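You operate a simulated robot arm through the tools that you are given. There is no shell and no other tool. Be economical: measure what you need, move in short steps, check, and stop when the job is done.

The job below is to be done with a simulated robot arm. You get a single attempt, and the scene is never put back.

JOB
Close the sliding lid. Take the bucket and put it on the model shelf board. Press the gauge button two times. Take the set-up card and put it on the bench top over the chest. Fetch the plumb level and set it on the third bay from the left of the window bench. Press the far stem button two times. Stack the can labelled "linseed oil" from the left wall bench on top of the can labelled "boat varnish". Take the stop peg on the left wall bench and put it away on the vise bench top. Take the jar labelled "rivets" from the stem end of the left wall bench and leave it on the fasten card. Take the model plank from the vise bench top and put it on the landing boards in the hull. Put the block labelled "65" from the left wall bench on the oil end of the bending bench and the block marked "75" on the back corner of the bending bench. The order is free. Set down upright: jar.

It is judged by the outcome, as a careful person would: the job done as asked, and still so three seconds after it is handed in. It fails if anything else is knocked over, pushed out of place, dropped, spilled or broken. Lids that push on must go on centred and level and be pressed home; caps that screw on are set level and turned clockwise until they are tight.

ROBOT AND FRAMES
A 6-joint arm with a four-finger gripper on a trunk, on a base that drives. Base frame: it is fixed to the floor where the robot stands at the start and does not move with it; the origin is under the middle of the robot, x ahead of it, y to its left, z up. Lengths are in cm, angles in rad, forces in N, time in s.
With the tool pointing down near the work surface it reaches from about 10 to 92 cm from the robot's upright axis, wherever it stands. Its first joint turns from -2.897 to 2.897 rad. Places, roughly: back corner of the bending bench (30x22 cm) [-402, -560, 86]; bench top over the chest (22x32 cm) [-892, -546, 90]; block [-625, -550, 100]; bucket (16x18x13 cm) [-780, 70, 100]; can [-900, -550, 100]; far stem button [-1070, -510, 100]; fasten card [-700, -550, 100]; gauge button [-780, 50, 90]; jar [-700, -550, 100]; landing boards in the hull [-1160, -300, 80]; model plank (19x3x4 cm) [-1480, -500, 90]; model shelf board [-490, 70, 120]; oil end of the bending bench [-260, -530, 90]; plumb level [-1250, 75, 100]; set-up card [-950, -100, 100]; sliding lid [70, 10, 90]; stop peg (3x3x6 cm) [-740, -570, 90]; third bay of the window bench [-1070, 60, 90]; vise bench top [-1460, -520, 90]. Payload 3.43 kg.
The tool frame sits at the grasp point between the pads (the TCP): z along the fingers, y along the line on which they close. The tips reach 3 cm beyond it. Largest opening 12 cm; the body of the gripper starts 8.5 cm behind the TCP.
Orientation is told as [roll, pitch, yaw] about the base's x, y, z axes, in that order, counted from this pose: with the fingers straight down and closing along the base's y, the tool's x points along the base's -x, its y along +y and its z along -z.

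CONTROLS
- The arm moves only by the tool jog_arm. Its argument "increments" is text: rows parted by semicolons, each of 7 numbers parted by spaces: the shift along the base's x, y, z in mm, then the turn, a rotation vector about the base's x, y, z in rad, then the opening in per cent of the stroke, from 0 (shut) to 100 (fully open). In form: x y z wx wy wz hand; .... A call has 1 to 12 rows; each row is the pose to reach, as a shift and turn from the pose commanded when the call began. A row lasts 0.2 s, in which the tool goes at most 5 cm and 0.15 rad; a call with a longer step from one row to the next is refused whole, and so is a gripper value outside its range. A pose out of reach is approached as far as the arm can. The call stops where the force on the tool passes 40 N (or 10 N more than at its start, if that is more) or the arm is blocked; 0.2 s more then pass. Each finger halts on what it meets, pressing with about 31 N; the grip force reading is that of the motor and also rises with nothing between the fingers. The clock runs only during rows and for 0.2 s after the last one: add rows that repeat a pose to give the fingers time. It gives the time, the measured TCP pose, the force on the tool (base axes), the opening and the grip force at its end, in the units of the frame above (readings bear some noise), with the torque about the TCP (base axes, N m) and any sound that the robot's microphone picked up, and new pictures: "show" is both (left out), scene, wrist or none.
- Cameras (640 x 400 px; columns grow to the right, rows downward): "scene" is now at [6.94, 20.29, 160.83]; the picture's right is [0.11, -0.99, 0.00], its down [-0.62, -0.07, -0.78] and it looks along [0.77, 0.09, -0.63] (base axes); focal length 261 px, centre (320, 200). "wrist" rides on the gripper at [7.1, -1.7, -12.1] in the tool frame; the picture's right is [0.23, 0.97, 0.00], its down [-0.81, 0.19, -0.55] and it looks along [-0.54, 0.13, 0.83] (tool axes); focal length 275 px, centre (320, 200).
- lift_body(by): slides the trunk up (or, below 0, down) by that many cm; the arm and the scene camera ride with it, the base frame stays. It gives what a move gives, with no picture.
- base_move(legs): drives the robot by 1 to 6 legs, each [ahead, left, turn to the left] in cm, cm and rad, along the robot's own axes; the way and the turn of a leg run together, so that a leg with both is an arc; at most 150 cm and 3.142 rad a leg. The arm and the cameras ride along, it lands a little off, and it stops where it bumps. It gives what a move gives, and a new picture of the scene camera.
- head_to(pan, tilt): turns the head with the scene camera to pan (to the left, within 2.094 rad either way) and tilt (down, from -0.506 to 1.204), counted from straight ahead of the robot. It gives what a move gives, and a new picture of the scene camera.
- locate(camera, pixels): for up to 12 pixels [column, row] of the newest picture of that camera ("zoom" is the newest enlarged one), the place [x, y, z] in the base frame of the surface seen there, good to about 0.3 cm, but the place of the scene camera against the robot may be out by one fixed shift of up to 1.2 cm in any direction. It takes no simulated time.
- enlarge(camera, box): a new picture of the part [left, top, right, bottom] of that camera's present view, enlarged. It takes no simulated time.
- hand_in(): hands the job in; it is judged then, once.

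Keep the steps short. Do not move on a guess: measure, check each grasp and each placing, and mend mistakes. In all there are 357 turns and 360 pictures (those below and enlarged ones count). Leave the gripper open and the arm clear of the work at the hand-in unless told otherwise, and finish with a single line.

The tools are called as name(argument=value, ...) on one line, values as JSON. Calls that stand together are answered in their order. jog_arm: Moves the arm, as the interface text tells. Its arguments: {"type":"object","properties":{"increments":{"type":"string"},"show":{"type":"string","enum":["both","scene","wrist","none"]}},"required":["increments"]} The other tools are called the same way: lift_body (by) slides the trunk up or down; base_move (legs) drives the base; head_to (pan, tilt) turns the head that bears the scene camera; locate (camera, pixels) gives the place of the surface under pixels of a picture; enlarge (camera, box) takes an enlarged picture of a part of a camera's view; hand_in () hands the job in.

At the start:

```text
t: 0.0
tool_pos: [55.3, 35.49, 115.0]
tool_rot: [0.0, 0.0, 0.0]
wrist_force: [-0.3, 0.7, 0.5]
torque: [-0.01, 0.03, -0.03]
gripper_width: 12.02
gripper_force: 0.0
trunk travel left (down, up): [-17.5, 36.5]
robot x, y, heading: [0.14, 0.05, 0.0]
head pan, tilt: [0.115, 0.677]
```

scene: 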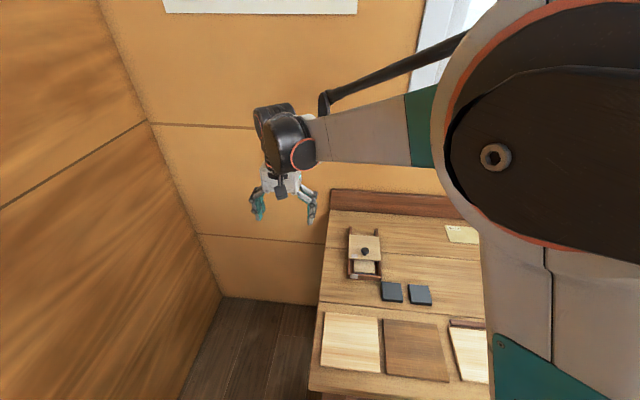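
wrist: 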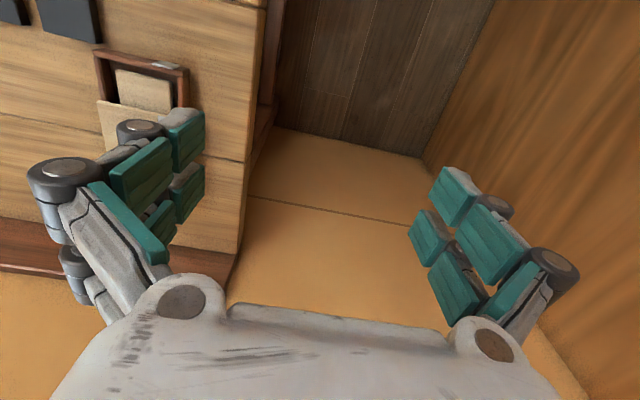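

I see a box with a sliding lid near scene pixel (365,250). I'll enlarge it and measure.

enlarge(camera="scene", box=[320, 210, 420, 290])

locate(camera="scene", pixels=[[365, 250], [350, 236], [380, 236], [350, 276], [380, 276], [350, 256], [365, 268], [340, 300], [400, 240]])

```text
5.00 times, centred on (370, 250) of scene
```

zoom: 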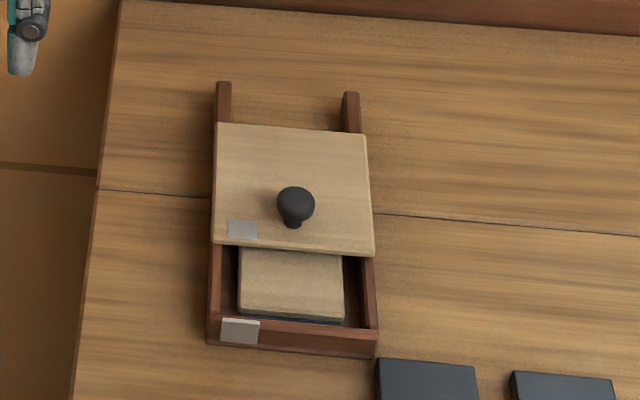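

```text
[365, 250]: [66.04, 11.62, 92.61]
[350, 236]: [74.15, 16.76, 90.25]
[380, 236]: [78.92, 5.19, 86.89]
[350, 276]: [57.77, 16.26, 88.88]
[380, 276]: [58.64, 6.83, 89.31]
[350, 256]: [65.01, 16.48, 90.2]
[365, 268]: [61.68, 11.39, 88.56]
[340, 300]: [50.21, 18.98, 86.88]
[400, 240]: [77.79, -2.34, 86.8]
```

The lid is pushed back (+x); the metal tags should meet. I'll measure knob, lid edges and the frame on the zoom.

locate(camera="zoom", pixels=[[295, 195], [295, 222], [215, 125], [366, 135], [212, 243], [374, 256], [240, 338], [240, 324], [370, 335], [222, 84], [351, 95], [300, 250]])

```text
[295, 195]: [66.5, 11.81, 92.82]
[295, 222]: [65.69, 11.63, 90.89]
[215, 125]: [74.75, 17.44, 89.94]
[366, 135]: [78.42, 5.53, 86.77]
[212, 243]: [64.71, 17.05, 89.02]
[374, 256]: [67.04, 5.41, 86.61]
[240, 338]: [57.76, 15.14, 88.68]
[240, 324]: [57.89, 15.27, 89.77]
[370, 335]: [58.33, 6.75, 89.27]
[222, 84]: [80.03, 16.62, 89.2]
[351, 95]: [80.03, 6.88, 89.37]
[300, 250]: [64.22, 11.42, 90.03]
```

Move above the knob, staying high.

jog_arm(increments="20 -45 0 0 0 0 100; 40 -85 0 0 0 0 100; 60 -130 0 0 0 0 100; 80 -170 0 0 0 0 100; 95 -205 -15 0 0 0 100; 107 -238 -40 0 0 0 100; 107 -238 -85 0 0 0 70; 107 -238 -115 0 0 0 60")

```text
t: 1.8
tool_pos: [65.93, 11.59, 103.46]
tool_rot: [0.0, 0.001, 0.001]
wrist_force: [-0.4, 0.2, -0.8]
torque: [0.01, -0.01, 0.01]
gripper_width: 7.2
gripper_force: 0.0
trunk travel left (down, up): [-17.5, 36.5]
robot x, y, heading: [0.33, 0.02, 0.003]
head pan, tilt: [0.115, 0.677]
```

scene: 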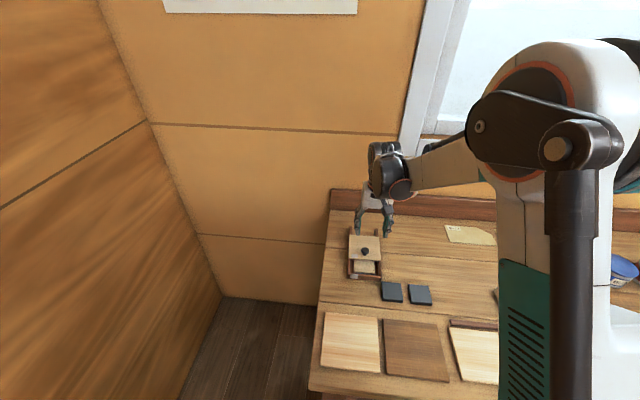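
wrist: 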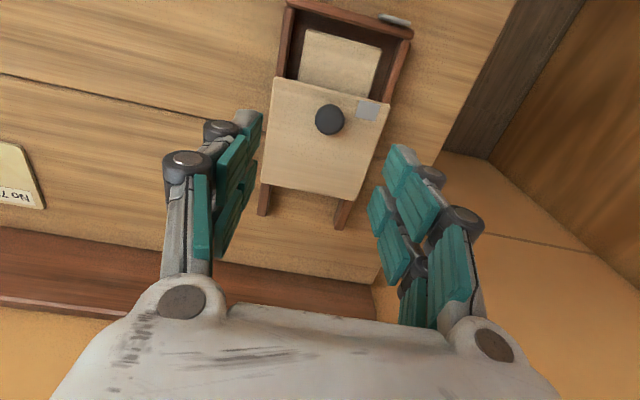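

Measure the knob in the wrist view.

locate(camera="wrist", pixels=[[329, 113], [329, 128], [275, 77], [388, 103], [395, 20], [350, 170]])

locate(camera="scene", pixels=[[365, 250]])

```text
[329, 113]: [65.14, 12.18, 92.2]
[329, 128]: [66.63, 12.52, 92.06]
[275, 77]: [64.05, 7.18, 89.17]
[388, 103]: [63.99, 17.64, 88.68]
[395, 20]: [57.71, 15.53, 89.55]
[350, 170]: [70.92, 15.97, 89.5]
```

```text
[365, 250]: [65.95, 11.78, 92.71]
```

Knob at ~(65.9, 12.35), top 92.2, lid top 89.3. Descend to z 92.9 and close.

jog_arm(increments="0 7 -40 0 0 0 60; 0 7 -75 0 0 0 60; 0 7 -105 0 0 0 60; 0 7 -105 0 0 0 10; 0 7 -105 0 0 0 0; 0 7 -105 0 0 0 0")

```text
t: 3.2
tool_pos: [65.55, 12.45, 92.9]
tool_rot: [-0.002, 0.004, 0.004]
wrist_force: [0.1, 11.8, -1.3]
torque: [0.22, -0.04, 0.1]
gripper_width: 2.36
gripper_force: 45.1
trunk travel left (down, up): [-17.5, 36.5]
robot x, y, heading: [-0.19, 0.13, 0.002]
head pan, tilt: [0.115, 0.677]
```

scene: 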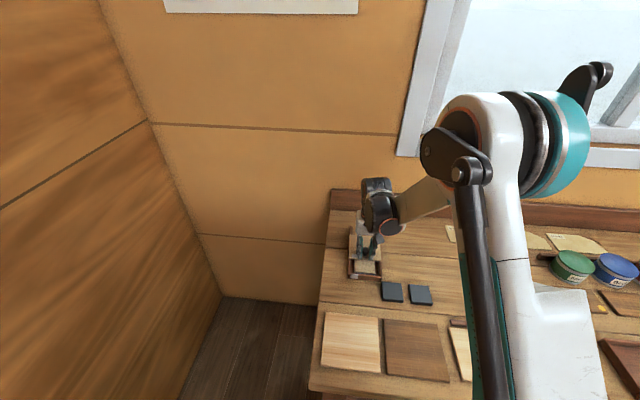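
wrist: 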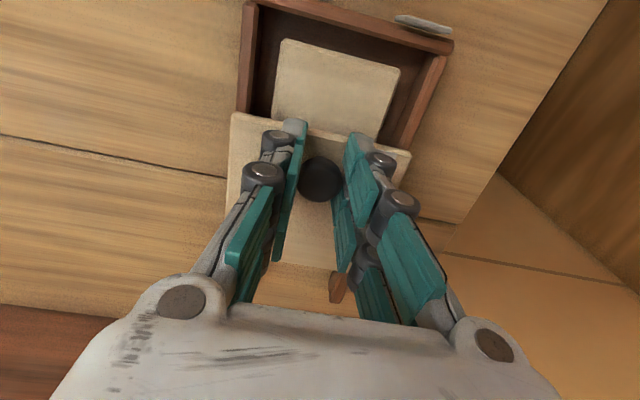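

Knob gripped. Pull lid toward -x about 6 cm in small steps.

jog_arm(increments="-8 1 0 0 0 0 0; -16 1 0 0 0 0 0; -24 1 0 0 0 0 0; -32 1 0 0 0 0 0; -40 1 0 0 0 0 0; -47 1 0 0 0 0 0; -54 1 0 0 0 0 0; -58 1 0 0 0 0 0; -61 1 0 0 0 0 0")

```text
t: 4.0
tool_pos: [63.74, 12.55, 92.79]
tool_rot: [-0.004, 0.002, 0.001]
wrist_force: [0.7, 1.3, -28.9]
torque: [0.09, 0.18, 0.02]
gripper_width: 2.37
gripper_force: 44.6
trunk travel left (down, up): [-17.5, 36.5]
robot x, y, heading: [0.01, 0.27, -0.001]
head pan, tilt: [0.115, 0.677]
stopped in row 3: the force on the tool passed its limit at 42 N (the readings are from after the stop); the commanded pose is now the measured one
```

scene: 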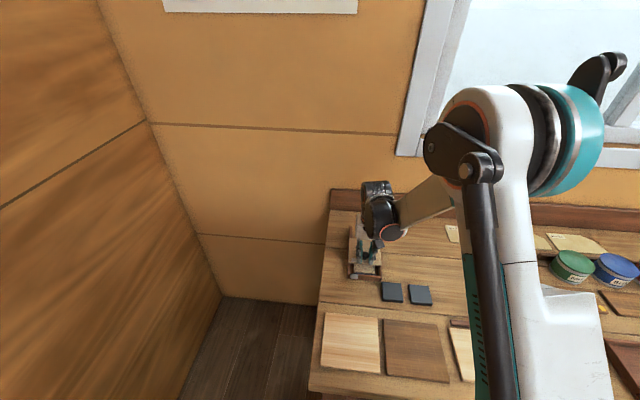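
wrist: 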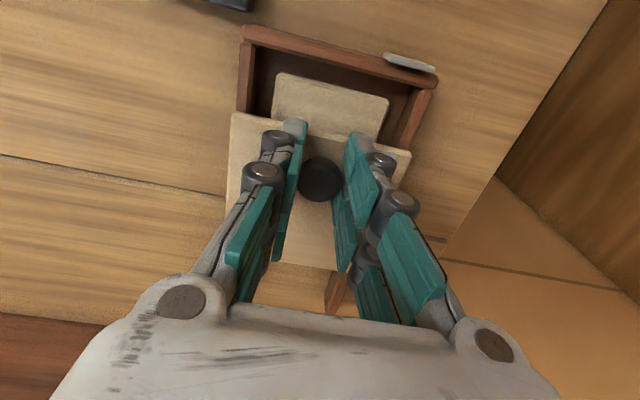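

It moved about 2 cm, then an upward pull on the lid rose to the limit. Lower a millimetre to relieve it, then continue.

jog_arm(increments="0 0 -1 0 0 0 0; -2 0 -1.5 0 0 0 0; -4 0 -1.5 0 0 0 0; -6 0 -1.5 0 0 0 0", show="none")

```text
t: 5.0
tool_pos: [63.13, 12.43, 92.86]
tool_rot: [0.001, -0.001, -0.001]
wrist_force: [0.5, 7.0, -1.7]
torque: [0.13, 0.17, 0.04]
gripper_width: 2.36
gripper_force: 45.2
trunk travel left (down, up): [-17.5, 36.5]
robot x, y, heading: [-0.24, -0.12, -0.002]
head pan, tilt: [0.115, 0.677]
```

Forces calm. Continue.

jog_arm(increments="-4 0 0 0 0 0 0; -8 0 0 0 0 0 0; -12 0 0 0 0 0 0; -16 0 0 0 0 0 0; -20 0 0 0 0 0 0; -24 0 0 0 0 0 0", show="wrist")

```text
t: 6.4
tool_pos: [60.71, 12.49, 92.94]
tool_rot: [-0.003, 0.001, 0.0]
wrist_force: [-0.4, 4.9, 2.6]
torque: [0.04, 0.02, 0.02]
gripper_width: 2.35
gripper_force: 44.6
trunk travel left (down, up): [-17.5, 36.5]
robot x, y, heading: [-0.15, -0.34, 0.001]
head pan, tilt: [0.115, 0.677]
```

wrist: 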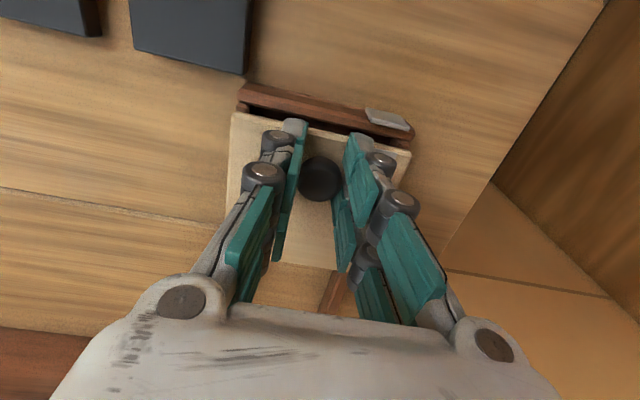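

jog_arm(increments="-3 0 0 0 0 0 0; -5 0 0 0 0 0 0; -7 0 0 0 0 0 0; -9 0 0 0 0 0 0; -11 0 0 0 0 0 0; -13 0 0 0 0 0 0; -15 0 0 0 0 0 0; -17 0 0 0 0 0 0", show="wrist")

```text
t: 8.2
tool_pos: [59.38, 12.49, 92.97]
tool_rot: [-0.001, -0.004, -0.003]
wrist_force: [38.5, 4.9, 11.7]
torque: [0.12, -0.69, 0.01]
gripper_width: 2.36
gripper_force: 45.0
trunk travel left (down, up): [-17.5, 36.5]
robot x, y, heading: [0.2, -0.28, 0.005]
head pan, tilt: [0.115, 0.677]
```

wrist: 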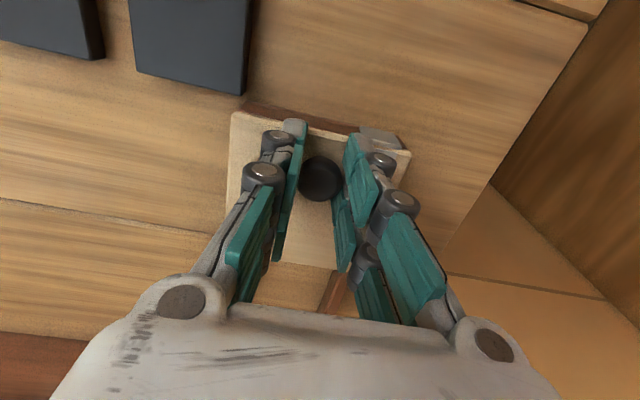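

Hit the end stop (38 N), tags meet. Open and rise.

jog_arm(increments="1 0 0 0 0 0 0; 1 0 0 0 0 0 40; 1 0 0 0 0 0 60; 1 0 30 0 0 0 60; 1 0 70 0 0 0 60; 1 0 110 0 0 0 60; 1 0 150 0 0 0 60")

enlarge(camera="wrist", box=[200, 0, 440, 150])

enlarge(camera="scene", box=[320, 210, 420, 290])

```text
t: 9.8
tool_pos: [59.16, 12.47, 108.17]
tool_rot: [0.0, 0.001, -0.001]
wrist_force: [-0.9, -0.4, 0.3]
torque: [-0.02, -0.04, 0.0]
gripper_width: 7.22
gripper_force: 0.0
trunk travel left (down, up): [-17.5, 36.5]
robot x, y, heading: [0.09, 0.36, -0.001]
head pan, tilt: [0.115, 0.677]
```

scene: 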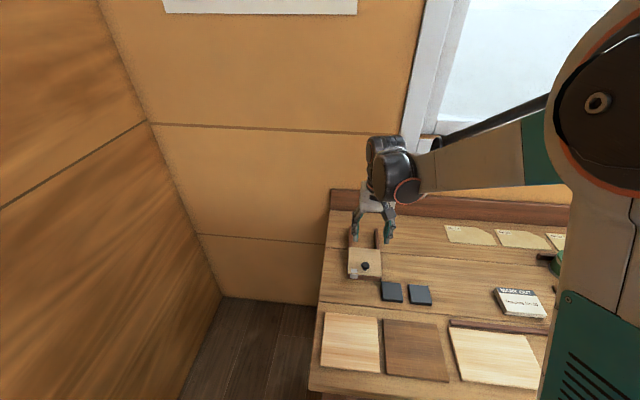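
wrist: 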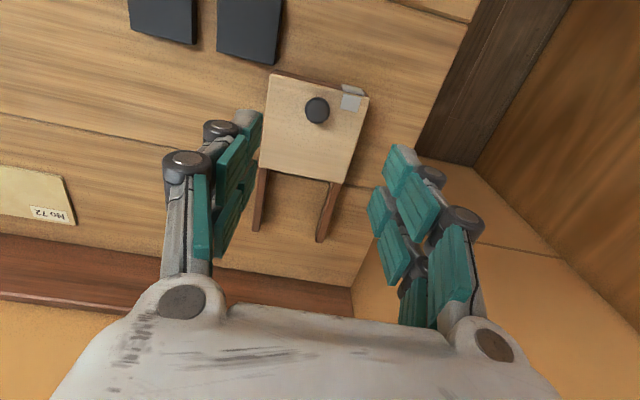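

```text
2.67 times, centred on (320, 75) of wrist
```

zoom: 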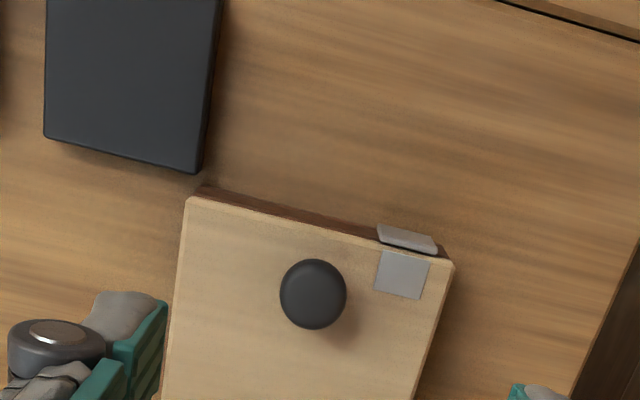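

```text
5.00 times, centred on (370, 250) of scene
```

zoom: 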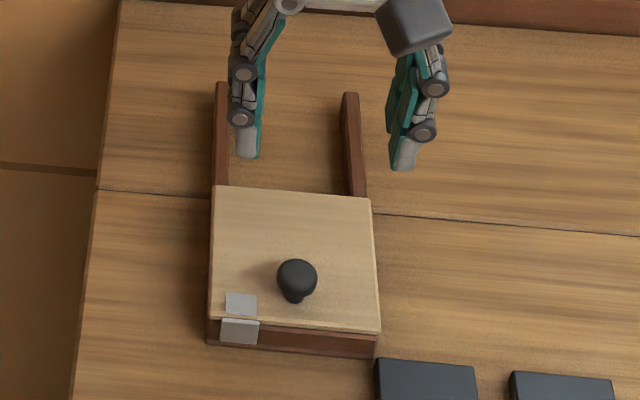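

Lid closed. Tuck the arm back near the trunk and look around for the drive.

jog_arm(increments="-40 -20 30 0 0 0 60; -80 -45 60 0 0 0 60; -120 -70 80 0 0 0 60; -160 -95 100 0 0 0 60; -200 -120 120 0 0 0 60; -230 -130 140 0 0 0 60", show="none")

head_to(pan=2.09, tilt=0.3)

head_to(pan=-2.09, tilt=0.3)

```text
refused: row 1 steps farther than a row can; nothing moved
```

```text
t: 11.7
tool_pos: [59.15, 12.68, 108.06]
tool_rot: [0.001, 0.001, 0.0]
wrist_force: [0.1, -0.1, 0.4]
torque: [-0.01, 0.02, 0.03]
gripper_width: 7.23
gripper_force: 0.2
trunk travel left (down, up): [-17.5, 36.5]
robot x, y, heading: [-0.02, -0.34, 0.002]
head pan, tilt: [2.089, 0.3]
```

scene: 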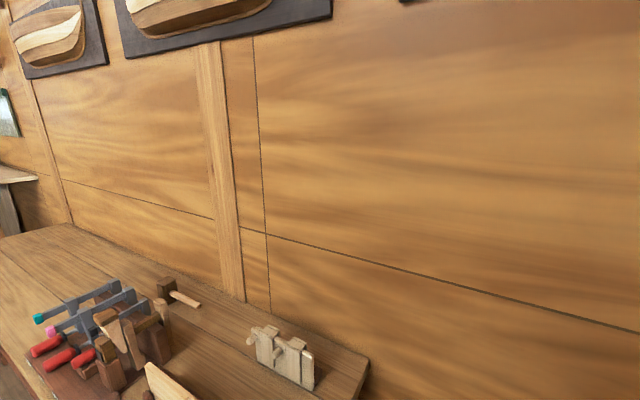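

```text
t: 15.1
tool_pos: [59.11, 12.56, 107.99]
tool_rot: [0.0, 0.001, 0.0]
wrist_force: [-0.2, -0.1, 0.1]
torque: [-0.02, -0.03, -0.01]
gripper_width: 7.21
gripper_force: 0.1
trunk travel left (down, up): [-17.5, 36.5]
robot x, y, heading: [-0.05, 0.08, -0.004]
head pan, tilt: [-2.089, 0.3]
```

scene: 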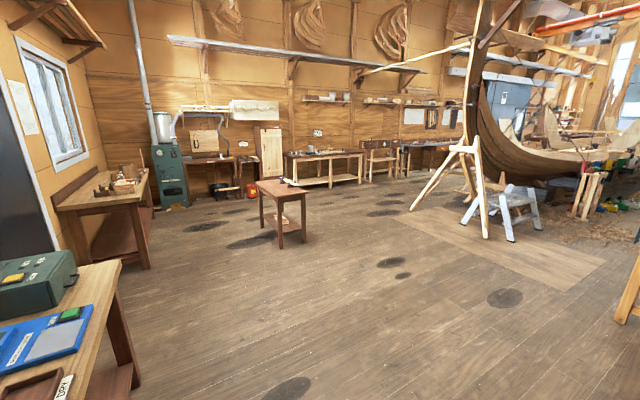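

Tuck in smaller steps.

jog_arm(increments="-30 -12 25 0 0 0 60; -60 -25 50 0 0 0 60; -90 -37 75 0 0 0 60; -120 -50 100 0 0 0 60; -150 -62 120 0 0 0 60; -185 -75 130 0 0 0 60; -220 -88 140 0 0 0 60; -250 -100 140 0 0 0 60", show="scene")

head_to(pan=1.57, tilt=0.5)

```text
t: 16.4
tool_pos: [52.58, 6.95, 119.61]
tool_rot: [-0.002, 0.002, -0.004]
wrist_force: [0.5, 0.1, -0.3]
torque: [0.03, 0.08, 0.0]
gripper_width: 7.21
gripper_force: 0.1
trunk travel left (down, up): [-17.5, 36.5]
robot x, y, heading: [0.12, 0.03, 0.003]
head pan, tilt: [-2.089, 0.3]
stopped in row 6: the arm was blocked; the commanded pose is now the measured one
```

scene: 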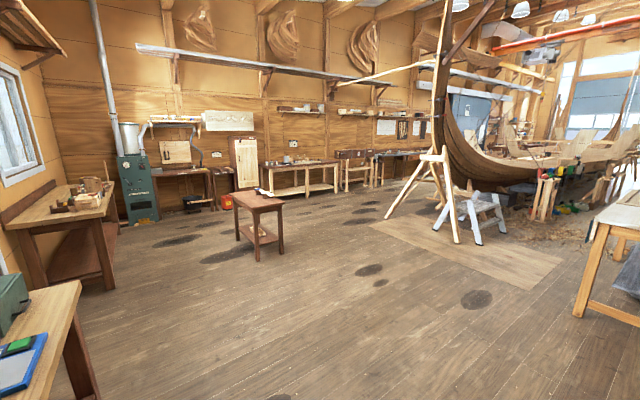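

```text
t: 19.4
tool_pos: [52.37, 7.3, 119.75]
tool_rot: [0.001, 0.0, -0.002]
wrist_force: [-0.6, -0.5, -0.1]
torque: [0.01, -0.01, -0.03]
gripper_width: 7.19
gripper_force: 0.0
trunk travel left (down, up): [-17.5, 36.5]
robot x, y, heading: [-0.02, 0.18, -0.0]
head pan, tilt: [1.571, 0.499]
```

scene: 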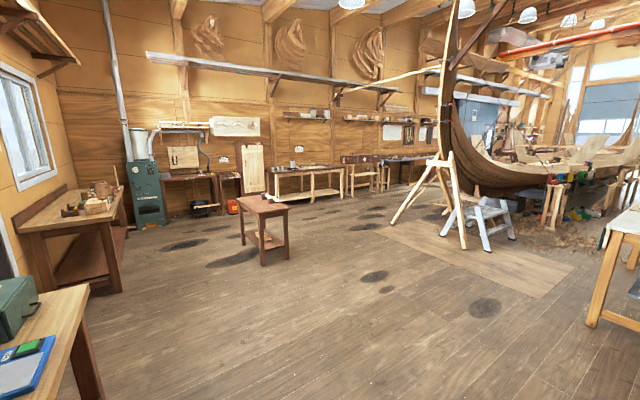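

The pictures don't clearly match the pan; check by locating a few pixels.

locate(camera="scene", pixels=[[265, 210], [90, 210], [20, 320], [150, 160], [310, 170], [480, 240], [600, 330], [400, 300], [30, 380]])

```text
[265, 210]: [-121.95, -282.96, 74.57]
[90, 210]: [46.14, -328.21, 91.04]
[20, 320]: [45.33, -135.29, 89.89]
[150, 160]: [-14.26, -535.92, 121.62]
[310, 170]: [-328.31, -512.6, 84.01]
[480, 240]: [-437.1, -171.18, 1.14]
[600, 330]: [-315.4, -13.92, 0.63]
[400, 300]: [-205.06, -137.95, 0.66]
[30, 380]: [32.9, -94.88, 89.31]
```

head_to(pan=1.57, tilt=0.5)

```text
t: 20.0
tool_pos: [52.33, 7.2, 119.8]
tool_rot: [0.0, -0.001, -0.001]
wrist_force: [0.1, 0.4, -0.2]
torque: [0.02, 0.01, 0.0]
gripper_width: 7.19
gripper_force: 0.0
trunk travel left (down, up): [-17.5, 36.5]
robot x, y, heading: [-0.04, -0.22, -0.001]
head pan, tilt: [1.571, 0.499]
```

scene: 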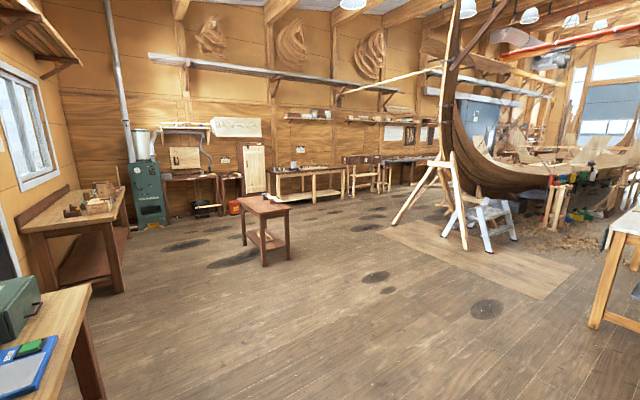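

head_to(pan=0.5, tilt=0.7)

```text
t: 21.3
tool_pos: [52.27, 7.1, 119.77]
tool_rot: [0.001, -0.001, -0.002]
wrist_force: [0.8, -1.1, -0.3]
torque: [-0.01, 0.01, -0.04]
gripper_width: 7.23
gripper_force: 0.1
trunk travel left (down, up): [-17.5, 36.5]
robot x, y, heading: [0.08, 0.12, -0.001]
head pan, tilt: [0.499, 0.7]
```

scene: 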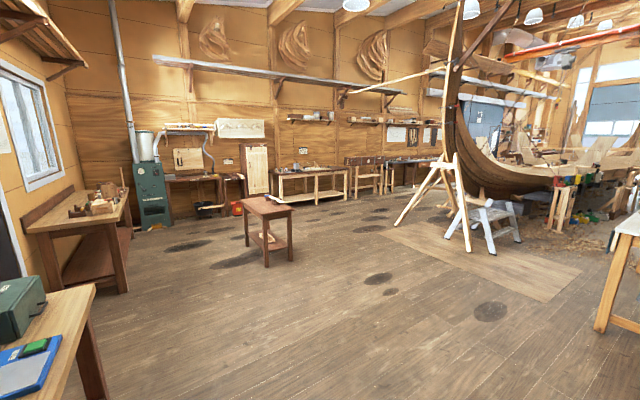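

The camera is not following the head command — the folded arm likely jams against the head. Move the arm back outward.

jog_arm(increments="20 10 -20 0 0 0 60; 40 20 -40 0 0 0 60; 60 40 -60 0 0 0 60; 65 50 -100 0 0 0 60; 65 50 -100 0 0 0 60", show="scene")

```text
t: 22.5
tool_pos: [58.27, 12.1, 109.53]
tool_rot: [0.0, 0.001, -0.003]
wrist_force: [-0.9, -1.3, -0.6]
torque: [0.0, 0.03, 0.01]
gripper_width: 7.2
gripper_force: 0.0
trunk travel left (down, up): [-17.5, 36.5]
robot x, y, heading: [-0.19, 0.42, -0.002]
head pan, tilt: [0.499, 0.7]
```

scene: 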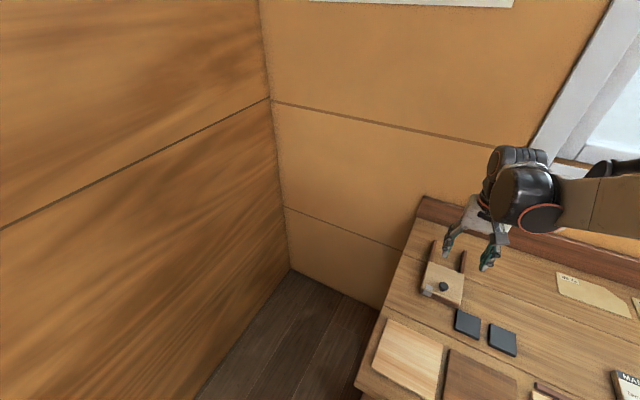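

Head freed. Look left and back.

head_to(pan=2.09, tilt=0.45)

jog_arm(increments="-30 -12 25 0 0 0 60; -60 -25 50 0 0 0 60; -90 -37 75 0 0 0 60; -120 -50 100 0 0 0 60; -150 -62 100 0 0 0 60; -185 -75 100 0 0 0 60; -220 -88 100 0 0 0 60; -250 -100 100 0 0 0 60", show="scene")

```text
t: 24.2
tool_pos: [58.35, 12.03, 109.63]
tool_rot: [0.0, -0.001, -0.002]
wrist_force: [-0.6, -0.7, 0.1]
torque: [0.02, -0.04, 0.02]
gripper_width: 7.22
gripper_force: 0.1
trunk travel left (down, up): [-17.5, 36.5]
robot x, y, heading: [0.01, -0.17, -0.001]
head pan, tilt: [2.089, 0.45]
```

scene: 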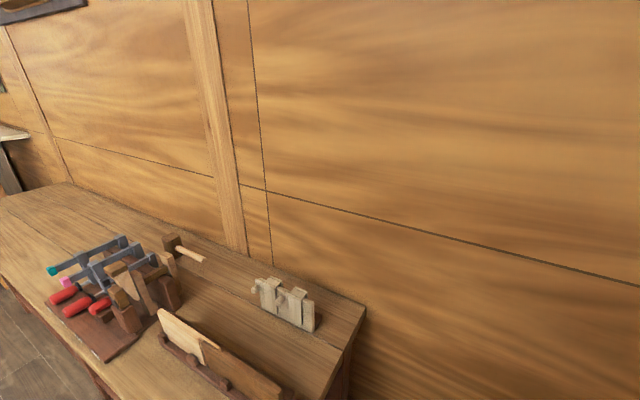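

```text
t: 26.0
tool_pos: [33.29, 2.1, 120.01]
tool_rot: [0.0, -0.002, 0.0]
wrist_force: [0.6, 0.0, -0.1]
torque: [-0.01, 0.0, 0.01]
gripper_width: 7.21
gripper_force: 0.1
trunk travel left (down, up): [-17.5, 36.5]
robot x, y, heading: [0.25, -0.14, -0.001]
head pan, tilt: [2.089, 0.45]
```

scene: 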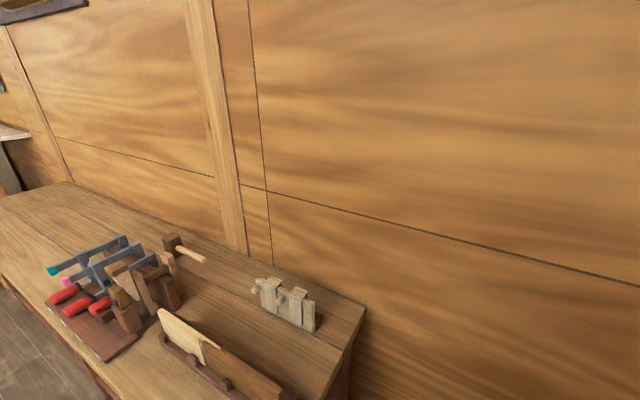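

Good, tucked now. Measure the bench extents on the left.

locate(camera="scene", pixels=[[5, 270], [150, 390], [10, 128], [100, 360], [340, 300], [180, 240], [30, 380], [300, 200]])

```text
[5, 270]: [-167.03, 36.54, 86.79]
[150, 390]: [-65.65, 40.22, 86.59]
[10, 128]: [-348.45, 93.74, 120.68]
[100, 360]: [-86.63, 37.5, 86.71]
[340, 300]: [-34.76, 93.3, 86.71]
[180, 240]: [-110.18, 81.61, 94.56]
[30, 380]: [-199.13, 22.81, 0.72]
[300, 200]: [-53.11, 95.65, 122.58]
```

Back off slightly, turn to face +y, then look along -x.

base_move(legs=[[-30, 0, 0], [0, -30, 1.571]])

head_to(pan=1.57, tilt=0.25)

```text
t: 31.9
tool_pos: [-13.69, 14.5, 119.97]
tool_rot: [-0.002, 0.0, 1.585]
wrist_force: [-1.3, 0.0, 0.2]
torque: [0.01, -0.03, -0.03]
gripper_width: 7.19
gripper_force: 0.1
trunk travel left (down, up): [-17.5, 36.5]
robot x, y, heading: [-11.0, -18.86, 1.587]
head pan, tilt: [2.089, 0.45]
cut short: leg 2
```

scene: 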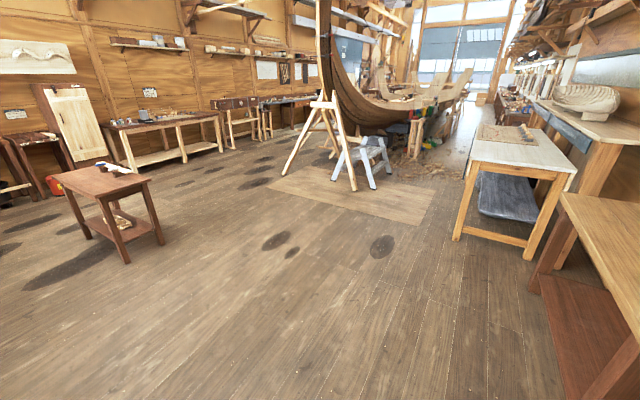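

```text
t: 32.8
tool_pos: [-13.78, 14.52, 120.02]
tool_rot: [0.001, -0.001, 1.582]
wrist_force: [0.5, -0.1, 0.2]
torque: [-0.03, 0.04, -0.04]
gripper_width: 7.19
gripper_force: 0.0
trunk travel left (down, up): [-17.5, 36.5]
robot x, y, heading: [-11.01, -19.08, 1.587]
head pan, tilt: [1.571, 0.25]
```

scene: 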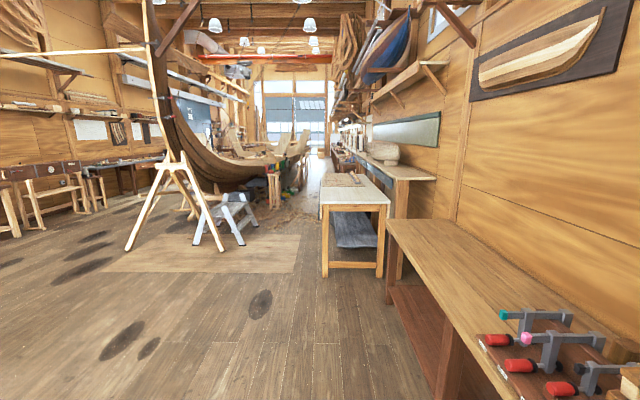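

Measure the white table and clear corridor.

locate(camera="scene", pixels=[[322, 205], [388, 205], [322, 176], [325, 276], [270, 215], [235, 240], [300, 260], [258, 305], [340, 170], [360, 150], [325, 165], [395, 175]])

```text
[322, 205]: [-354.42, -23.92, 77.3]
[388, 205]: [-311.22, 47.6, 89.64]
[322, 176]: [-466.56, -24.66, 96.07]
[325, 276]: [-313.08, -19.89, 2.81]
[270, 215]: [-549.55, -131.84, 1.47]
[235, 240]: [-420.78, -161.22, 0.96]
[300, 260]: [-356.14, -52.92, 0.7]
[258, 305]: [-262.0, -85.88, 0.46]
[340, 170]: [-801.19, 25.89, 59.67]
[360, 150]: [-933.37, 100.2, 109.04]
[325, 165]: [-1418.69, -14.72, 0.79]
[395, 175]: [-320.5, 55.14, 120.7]
```

Drive back to y≈-80 and then 450 cm along -x.

base_move(legs=[[-61, 0, -0.016], [0, 150, 0], [0, 150, 0], [0, 150, 0]])

```text
t: 57.9
tool_pos: [-474.63, -54.88, 119.89]
tool_rot: [-0.001, 0.0, 1.574]
wrist_force: [-0.6, 0.1, 0.6]
torque: [0.0, -0.01, 0.04]
gripper_width: 7.21
gripper_force: 0.0
trunk travel left (down, up): [-17.5, 36.5]
robot x, y, heading: [-471.66, -88.3, 1.571]
head pan, tilt: [1.571, 0.25]
```

scene: 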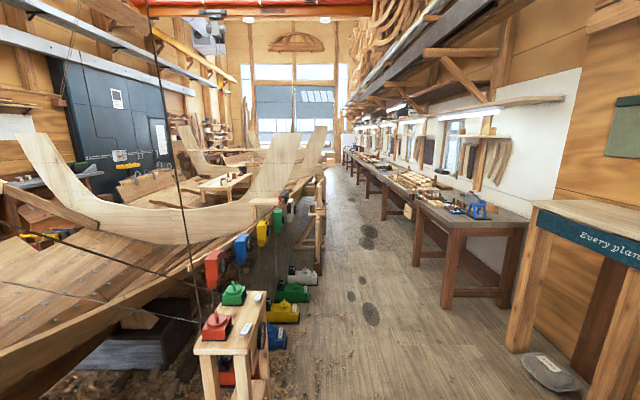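

Measure corridor limits, the blue bucket, and the shelf.

locate(camera="scene", pixels=[[265, 300], [250, 360], [318, 215], [305, 300], [480, 205], [450, 225], [525, 222], [540, 205], [600, 390], [330, 200], [443, 305], [530, 340]])

head_to(pan=0.3, tilt=0.3)

```text
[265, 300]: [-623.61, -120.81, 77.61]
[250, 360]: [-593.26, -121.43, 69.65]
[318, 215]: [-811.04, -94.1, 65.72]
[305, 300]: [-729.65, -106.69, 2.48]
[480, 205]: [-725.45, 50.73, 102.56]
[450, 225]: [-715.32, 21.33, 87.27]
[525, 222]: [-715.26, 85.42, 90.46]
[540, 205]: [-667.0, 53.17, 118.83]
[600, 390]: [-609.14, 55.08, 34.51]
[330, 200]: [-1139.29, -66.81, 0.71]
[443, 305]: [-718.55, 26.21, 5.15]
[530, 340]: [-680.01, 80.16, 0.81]
```

```text
t: 59.3
tool_pos: [-474.54, -54.76, 120.03]
tool_rot: [-0.001, -0.001, 1.574]
wrist_force: [-0.8, -0.5, 0.3]
torque: [-0.03, 0.03, 0.0]
gripper_width: 7.18
gripper_force: 0.1
trunk travel left (down, up): [-17.5, 36.5]
robot x, y, heading: [-472.43, -88.59, 1.576]
head pan, tilt: [0.3, 0.3]
```

scene: 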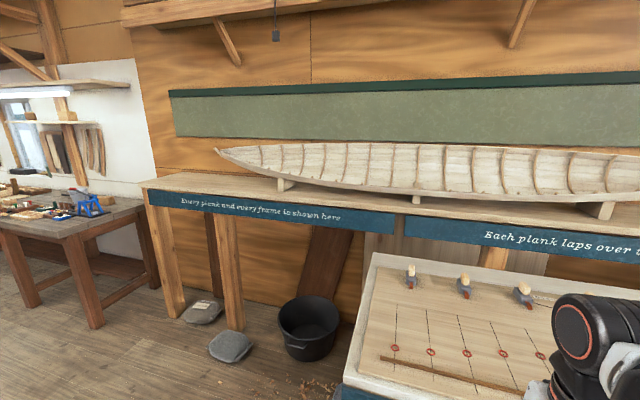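

The shelf's free left end is visible. Measure it.

enlarge(camera="scene", box=[130, 130, 370, 280])

locate(camera="scene", pixels=[[150, 187], [200, 172], [250, 185], [300, 200], [280, 185], [350, 205], [225, 152], [400, 212], [372, 255], [88, 205]])

```text
2.67 times, centred on (250, 205) of scene
```

zoom: 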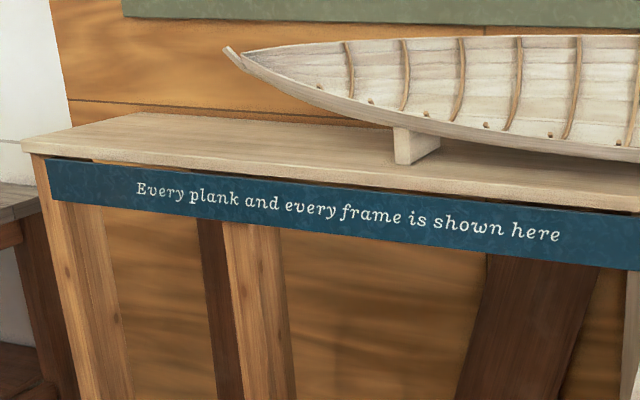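

```text
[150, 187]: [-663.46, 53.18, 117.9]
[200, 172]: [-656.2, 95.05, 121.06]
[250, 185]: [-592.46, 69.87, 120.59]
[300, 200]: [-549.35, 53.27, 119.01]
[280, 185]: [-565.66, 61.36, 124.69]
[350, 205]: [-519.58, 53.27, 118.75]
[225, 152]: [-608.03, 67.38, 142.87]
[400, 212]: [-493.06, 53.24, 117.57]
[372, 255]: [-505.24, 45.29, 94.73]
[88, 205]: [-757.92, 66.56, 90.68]
```

Drive to x≈-770, y≈-35 to look at the bucket and gauge.

base_move(legs=[[45, 0, 0], [0, 150, 0], [0, 145, 0]])

head_to(pan=0.2, tilt=0.7)

```text
t: 63.2
tool_pos: [-477.84, -10.19, 119.96]
tool_rot: [-0.002, 0.001, 1.539]
wrist_force: [0.4, -0.2, 0.8]
torque: [-0.03, 0.0, -0.04]
gripper_width: 7.2
gripper_force: 0.1
trunk travel left (down, up): [-17.5, 36.5]
robot x, y, heading: [-476.85, -43.71, 1.541]
head pan, tilt: [0.3, 0.3]
stopped in leg 2: the robot was blocked; the commanded pose is now the measured one
```

scene: 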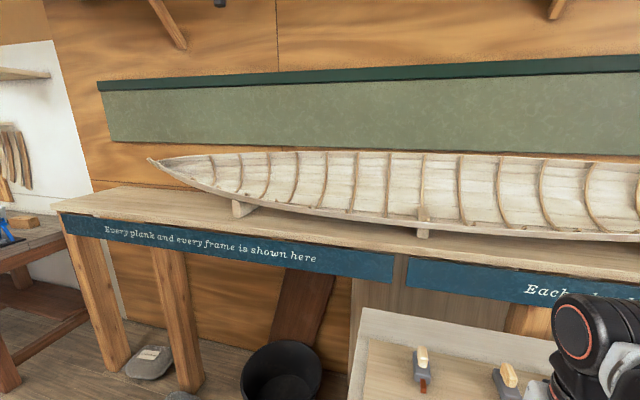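

```text
t: 64.0
tool_pos: [-477.9, -10.16, 120.02]
tool_rot: [-0.002, 0.0, 1.537]
wrist_force: [-0.2, 0.1, -0.3]
torque: [-0.03, -0.03, 0.01]
gripper_width: 7.21
gripper_force: 0.1
trunk travel left (down, up): [-17.5, 36.5]
robot x, y, heading: [-476.8, -44.09, 1.544]
head pan, tilt: [0.201, 0.7]
```

scene: 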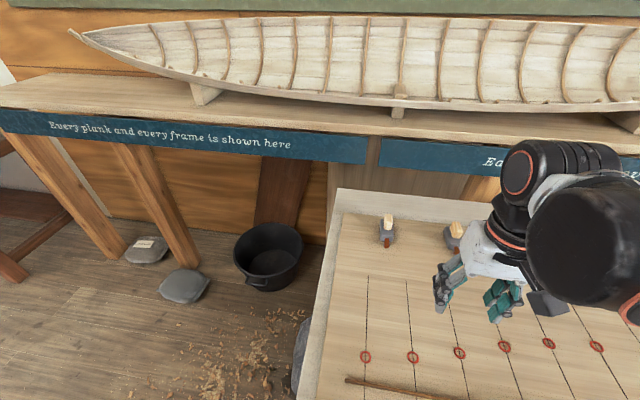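

I touched the white table's edge. Back out to the corridor and correct heading before going left.

base_move(legs=[[-38, 0, 0.028], [0, 120, 0]])

```text
t: 72.0
tool_pos: [-596.51, -45.58, 119.96]
tool_rot: [-0.002, -0.001, 1.532]
wrist_force: [-0.6, 0.3, -0.1]
torque: [0.01, 0.04, 0.04]
gripper_width: 7.22
gripper_force: 0.0
trunk travel left (down, up): [-17.5, 36.5]
robot x, y, heading: [-595.53, -79.27, 1.535]
head pan, tilt: [0.201, 0.7]
```

scene: 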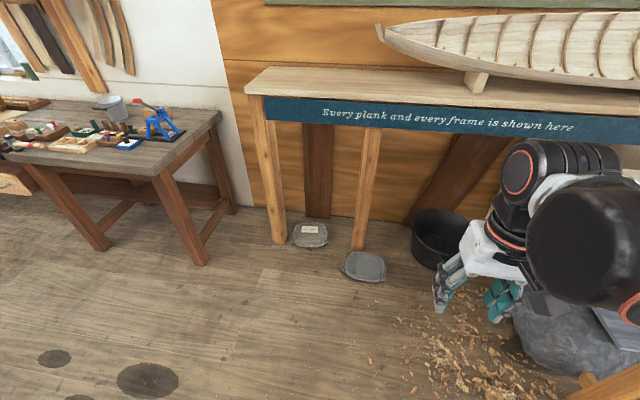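

I see the grey bucket at (112,105) on the window bench. Drive on toward it.

base_move(legs=[[45, 25, 0.036], [0, 145, 0]])

head_to(pan=0.1, tilt=0.75)

```text
t: 82.0
tool_pos: [-771.37, -2.01, 119.98]
tool_rot: [-0.002, -0.001, 1.586]
wrist_force: [-0.1, 0.1, -0.4]
torque: [0.03, 0.02, 0.0]
gripper_width: 7.21
gripper_force: 0.1
trunk travel left (down, up): [-17.5, 36.5]
robot x, y, heading: [-768.41, -35.39, 1.586]
head pan, tilt: [0.201, 0.7]
```

scene: 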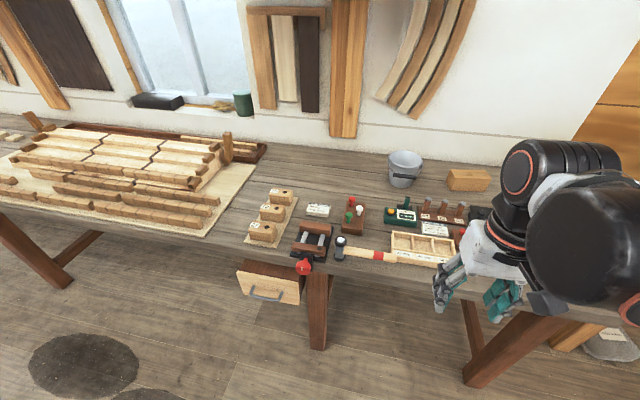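

```text
t: 82.7
tool_pos: [-771.38, -2.01, 119.91]
tool_rot: [-0.003, -0.002, 1.584]
wrist_force: [-0.1, 0.2, 0.3]
torque: [0.03, 0.01, 0.02]
gripper_width: 7.2
gripper_force: 0.1
trunk travel left (down, up): [-17.5, 36.5]
robot x, y, heading: [-768.51, -35.19, 1.584]
head pan, tilt: [0.099, 0.75]
```

scene: 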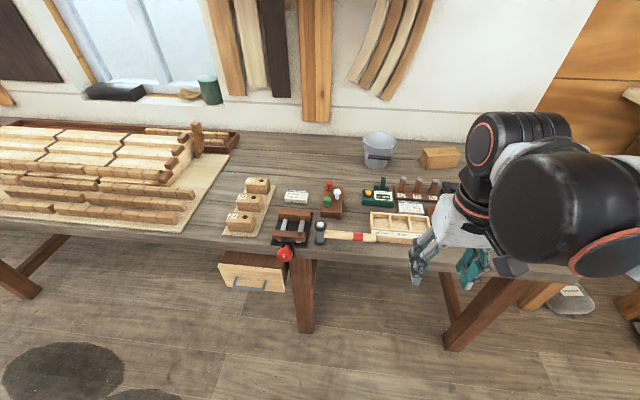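

enlarge(camera="scene", box=[270, 120, 480, 250])

locate(camera="scene", pixels=[[380, 138], [378, 166], [362, 137], [397, 137], [368, 194], [380, 183], [329, 200], [320, 250], [350, 160], [400, 165], [440, 158]])

```text
3.05 times, centred on (375, 185) of scene
```

zoom: 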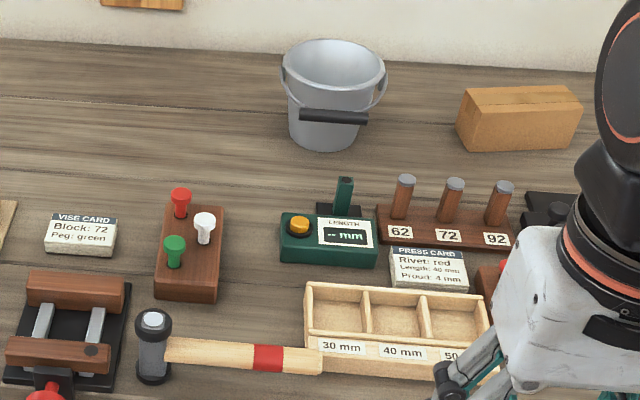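

```text
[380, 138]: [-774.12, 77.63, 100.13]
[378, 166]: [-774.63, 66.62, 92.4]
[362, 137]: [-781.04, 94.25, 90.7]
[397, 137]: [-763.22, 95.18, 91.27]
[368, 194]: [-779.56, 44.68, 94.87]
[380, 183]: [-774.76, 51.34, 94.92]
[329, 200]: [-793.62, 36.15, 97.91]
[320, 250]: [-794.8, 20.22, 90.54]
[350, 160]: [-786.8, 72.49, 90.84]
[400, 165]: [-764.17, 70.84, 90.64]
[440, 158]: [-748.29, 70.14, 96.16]
```

The yellow gauge button is near (-779.6, 44.7, 94.9). Bring the closed gripper in front/above it for a wrist view.

jog_arm(increments="-10 45 0 0 0 0 40; -20 90 0 0 0 0 10; -30 135 0 0 0 0 0; -40 180 0 0 0 0 0; -50 225 0 0 0 0 0; -60 270 0 0 0 0 0; -70 315 -20 0 0 0 0; -80 355 -40 0 0 0 0; -80 380 -70 0 0 0 0")

```text
refused: row 7 steps farther than a row can; nothing moved
```

jog_arm(increments="-10 45 0 0 0 0 40; -20 90 0 0 0 0 10; -30 135 0 0 0 0 0; -40 180 0 0 0 0 0; -50 225 0 0 0 0 0; -60 270 0 0 0 0 0; -70 305 -20 0 0 0 0; -80 340 -40 0 0 0 0; -80 370 -70 0 0 0 0")

```text
t: 84.7
tool_pos: [-779.58, 34.87, 112.98]
tool_rot: [0.0, 0.001, 1.584]
wrist_force: [0.7, 0.4, 0.1]
torque: [-0.02, 0.0, 0.01]
gripper_width: 0.0
gripper_force: 31.1
trunk travel left (down, up): [-17.5, 36.5]
robot x, y, heading: [-768.51, -35.72, 1.581]
head pan, tilt: [0.099, 0.75]
```

scene: 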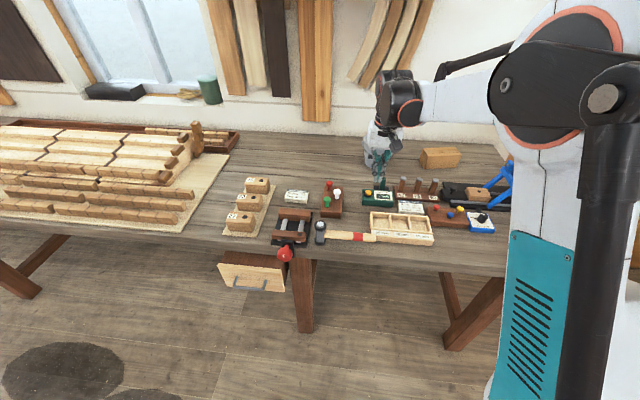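
wrist: 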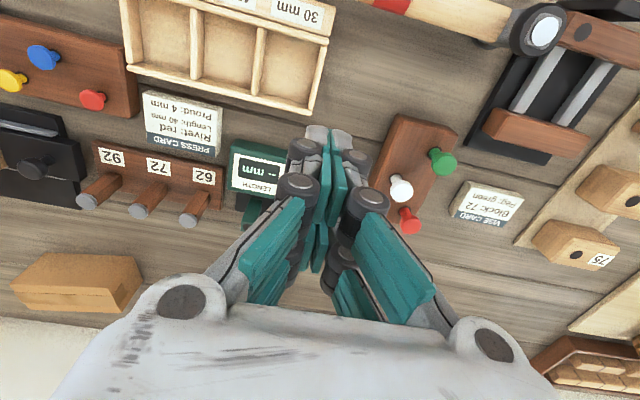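

The fingers hide the button; shift aside to see it.

jog_arm(increments="-30 -30 0 0 0 0 0; -70 -40 0 0 0 0 0", show="wrist")

```text
t: 85.3
tool_pos: [-786.76, 30.76, 113.09]
tool_rot: [-0.001, 0.002, 1.584]
wrist_force: [-0.4, 0.0, 0.0]
torque: [0.01, 0.02, -0.03]
gripper_width: 0.0
gripper_force: 30.7
trunk travel left (down, up): [-17.5, 36.5]
robot x, y, heading: [-768.49, -35.39, 1.586]
head pan, tilt: [0.099, 0.75]
```

wrist: 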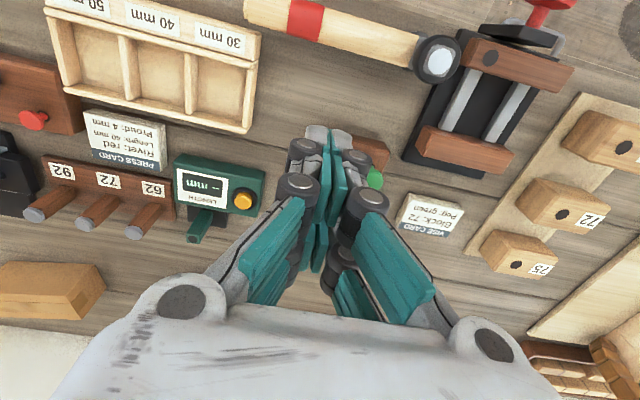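

locate(camera="wrist", pixels=[[243, 198], [243, 193], [235, 180], [256, 200], [328, 132], [260, 260], [205, 225]])

```text
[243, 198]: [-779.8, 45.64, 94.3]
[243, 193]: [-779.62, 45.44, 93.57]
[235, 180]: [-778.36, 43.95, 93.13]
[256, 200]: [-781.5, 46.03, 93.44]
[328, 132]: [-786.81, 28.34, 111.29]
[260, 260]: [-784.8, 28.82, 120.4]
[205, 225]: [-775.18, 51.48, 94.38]
```

Button top at (-779.8, 45.5, 94.2). Approach above and press in small steps.

jog_arm(increments="23 45 0 0 0 0 0; 46 90 0 0 0 0 0; 70 130 -15 0 0 0 0; 70 147 -50 0 0 0 0; 70 147 -90 0 0 0 0; 70 147 -125 0 0 0 0; 70 147 -145 0 0 0 0; 70 147 -152 0 0 0 0", show="wrist")

```text
refused: row 1 steps farther than a row can; nothing moved
```

jog_arm(increments="18 35 0 0 0 0 0; 36 75 0 0 0 0 0; 54 110 0 0 0 0 0; 70 137 -15 0 0 0 0; 70 147 -50 0 0 0 0; 70 147 -90 0 0 0 0; 70 147 -125 0 0 0 0; 70 147 -145 0 0 0 0; 70 147 -152 0 0 0 0", show="wrist")

```text
t: 87.3
tool_pos: [-779.49, 45.71, 97.92]
tool_rot: [-0.003, -0.001, 1.585]
wrist_force: [0.8, -0.5, 0.4]
torque: [-0.02, -0.04, 0.01]
gripper_width: 0.0
gripper_force: 31.2
trunk travel left (down, up): [-17.5, 36.5]
robot x, y, heading: [-768.45, -35.33, 1.583]
head pan, tilt: [0.099, 0.75]
```

wrist: 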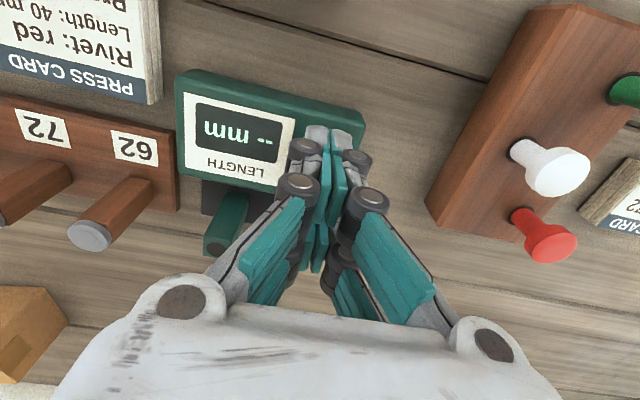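

jog_arm(increments="0 0 -4 0 0 0 0; 0 0 -6 0 0 0 0; 0 0 -8 0 0 0 0; 0 0 -10 0 0 0 0; 0 0 -11 0 0 0 0; 0 0 -11 0 0 0 0", show="wrist")

```text
t: 88.7
tool_pos: [-779.21, 45.67, 96.76]
tool_rot: [-0.002, 0.001, 1.585]
wrist_force: [-1.2, -0.3, 2.0]
torque: [0.01, 0.0, 0.03]
gripper_width: 0.03
gripper_force: 30.7
trunk travel left (down, up): [-17.5, 36.5]
robot x, y, heading: [-768.75, -35.3, 1.588]
head pan, tilt: [0.099, 0.75]
```

wrist: 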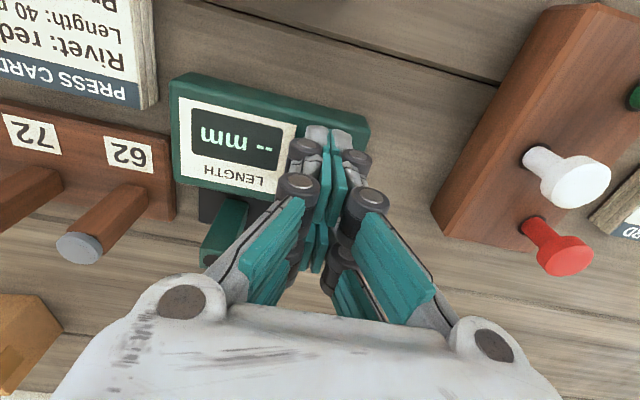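

Just touching (2 N). Press a bit further.

jog_arm(increments="0 0 -1 0 0 0 0; 0 0 -2 0 0 0 0; 0 0 -3 0 0 0 0; 0 0 -4 0 0 0 0; 0 0 -4 0 0 0 0", show="wrist")

```text
t: 89.9
tool_pos: [-779.28, 45.74, 96.38]
tool_rot: [-0.001, 0.0, 1.584]
wrist_force: [-0.9, 0.1, 4.2]
torque: [0.08, 0.07, 0.0]
gripper_width: 0.0
gripper_force: 31.3
trunk travel left (down, up): [-17.5, 36.5]
robot x, y, heading: [-768.75, -35.36, 1.587]
head pan, tilt: [0.099, 0.75]
heard: click
```

wrist: 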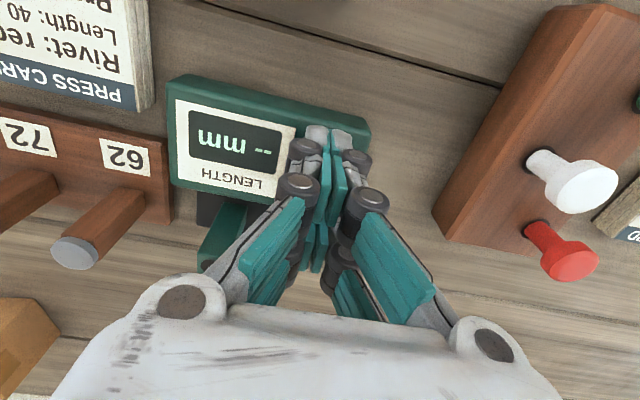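

Click: first press. Lift 1.2 cm, press again by the same depth, and lift.

jog_arm(increments="0 0 12 0 0 0 0; 0 0 12 0 0 0 0; 0 0 5 0 0 0 0; 0 0 2 0 0 0 0; 0 0 0 0 0 0 0; 0 0 0 0 0 0 0; 0 0 0 0 0 0 0", show="none")

```text
t: 91.5
tool_pos: [-779.42, 45.73, 96.36]
tool_rot: [-0.002, 0.002, 1.583]
wrist_force: [2.5, 1.3, 5.8]
torque: [0.08, -0.03, 0.0]
gripper_width: 0.0
gripper_force: 30.7
trunk travel left (down, up): [-17.5, 36.5]
robot x, y, heading: [-768.7, -35.45, 1.587]
head pan, tilt: [0.099, 0.75]
heard: click
```

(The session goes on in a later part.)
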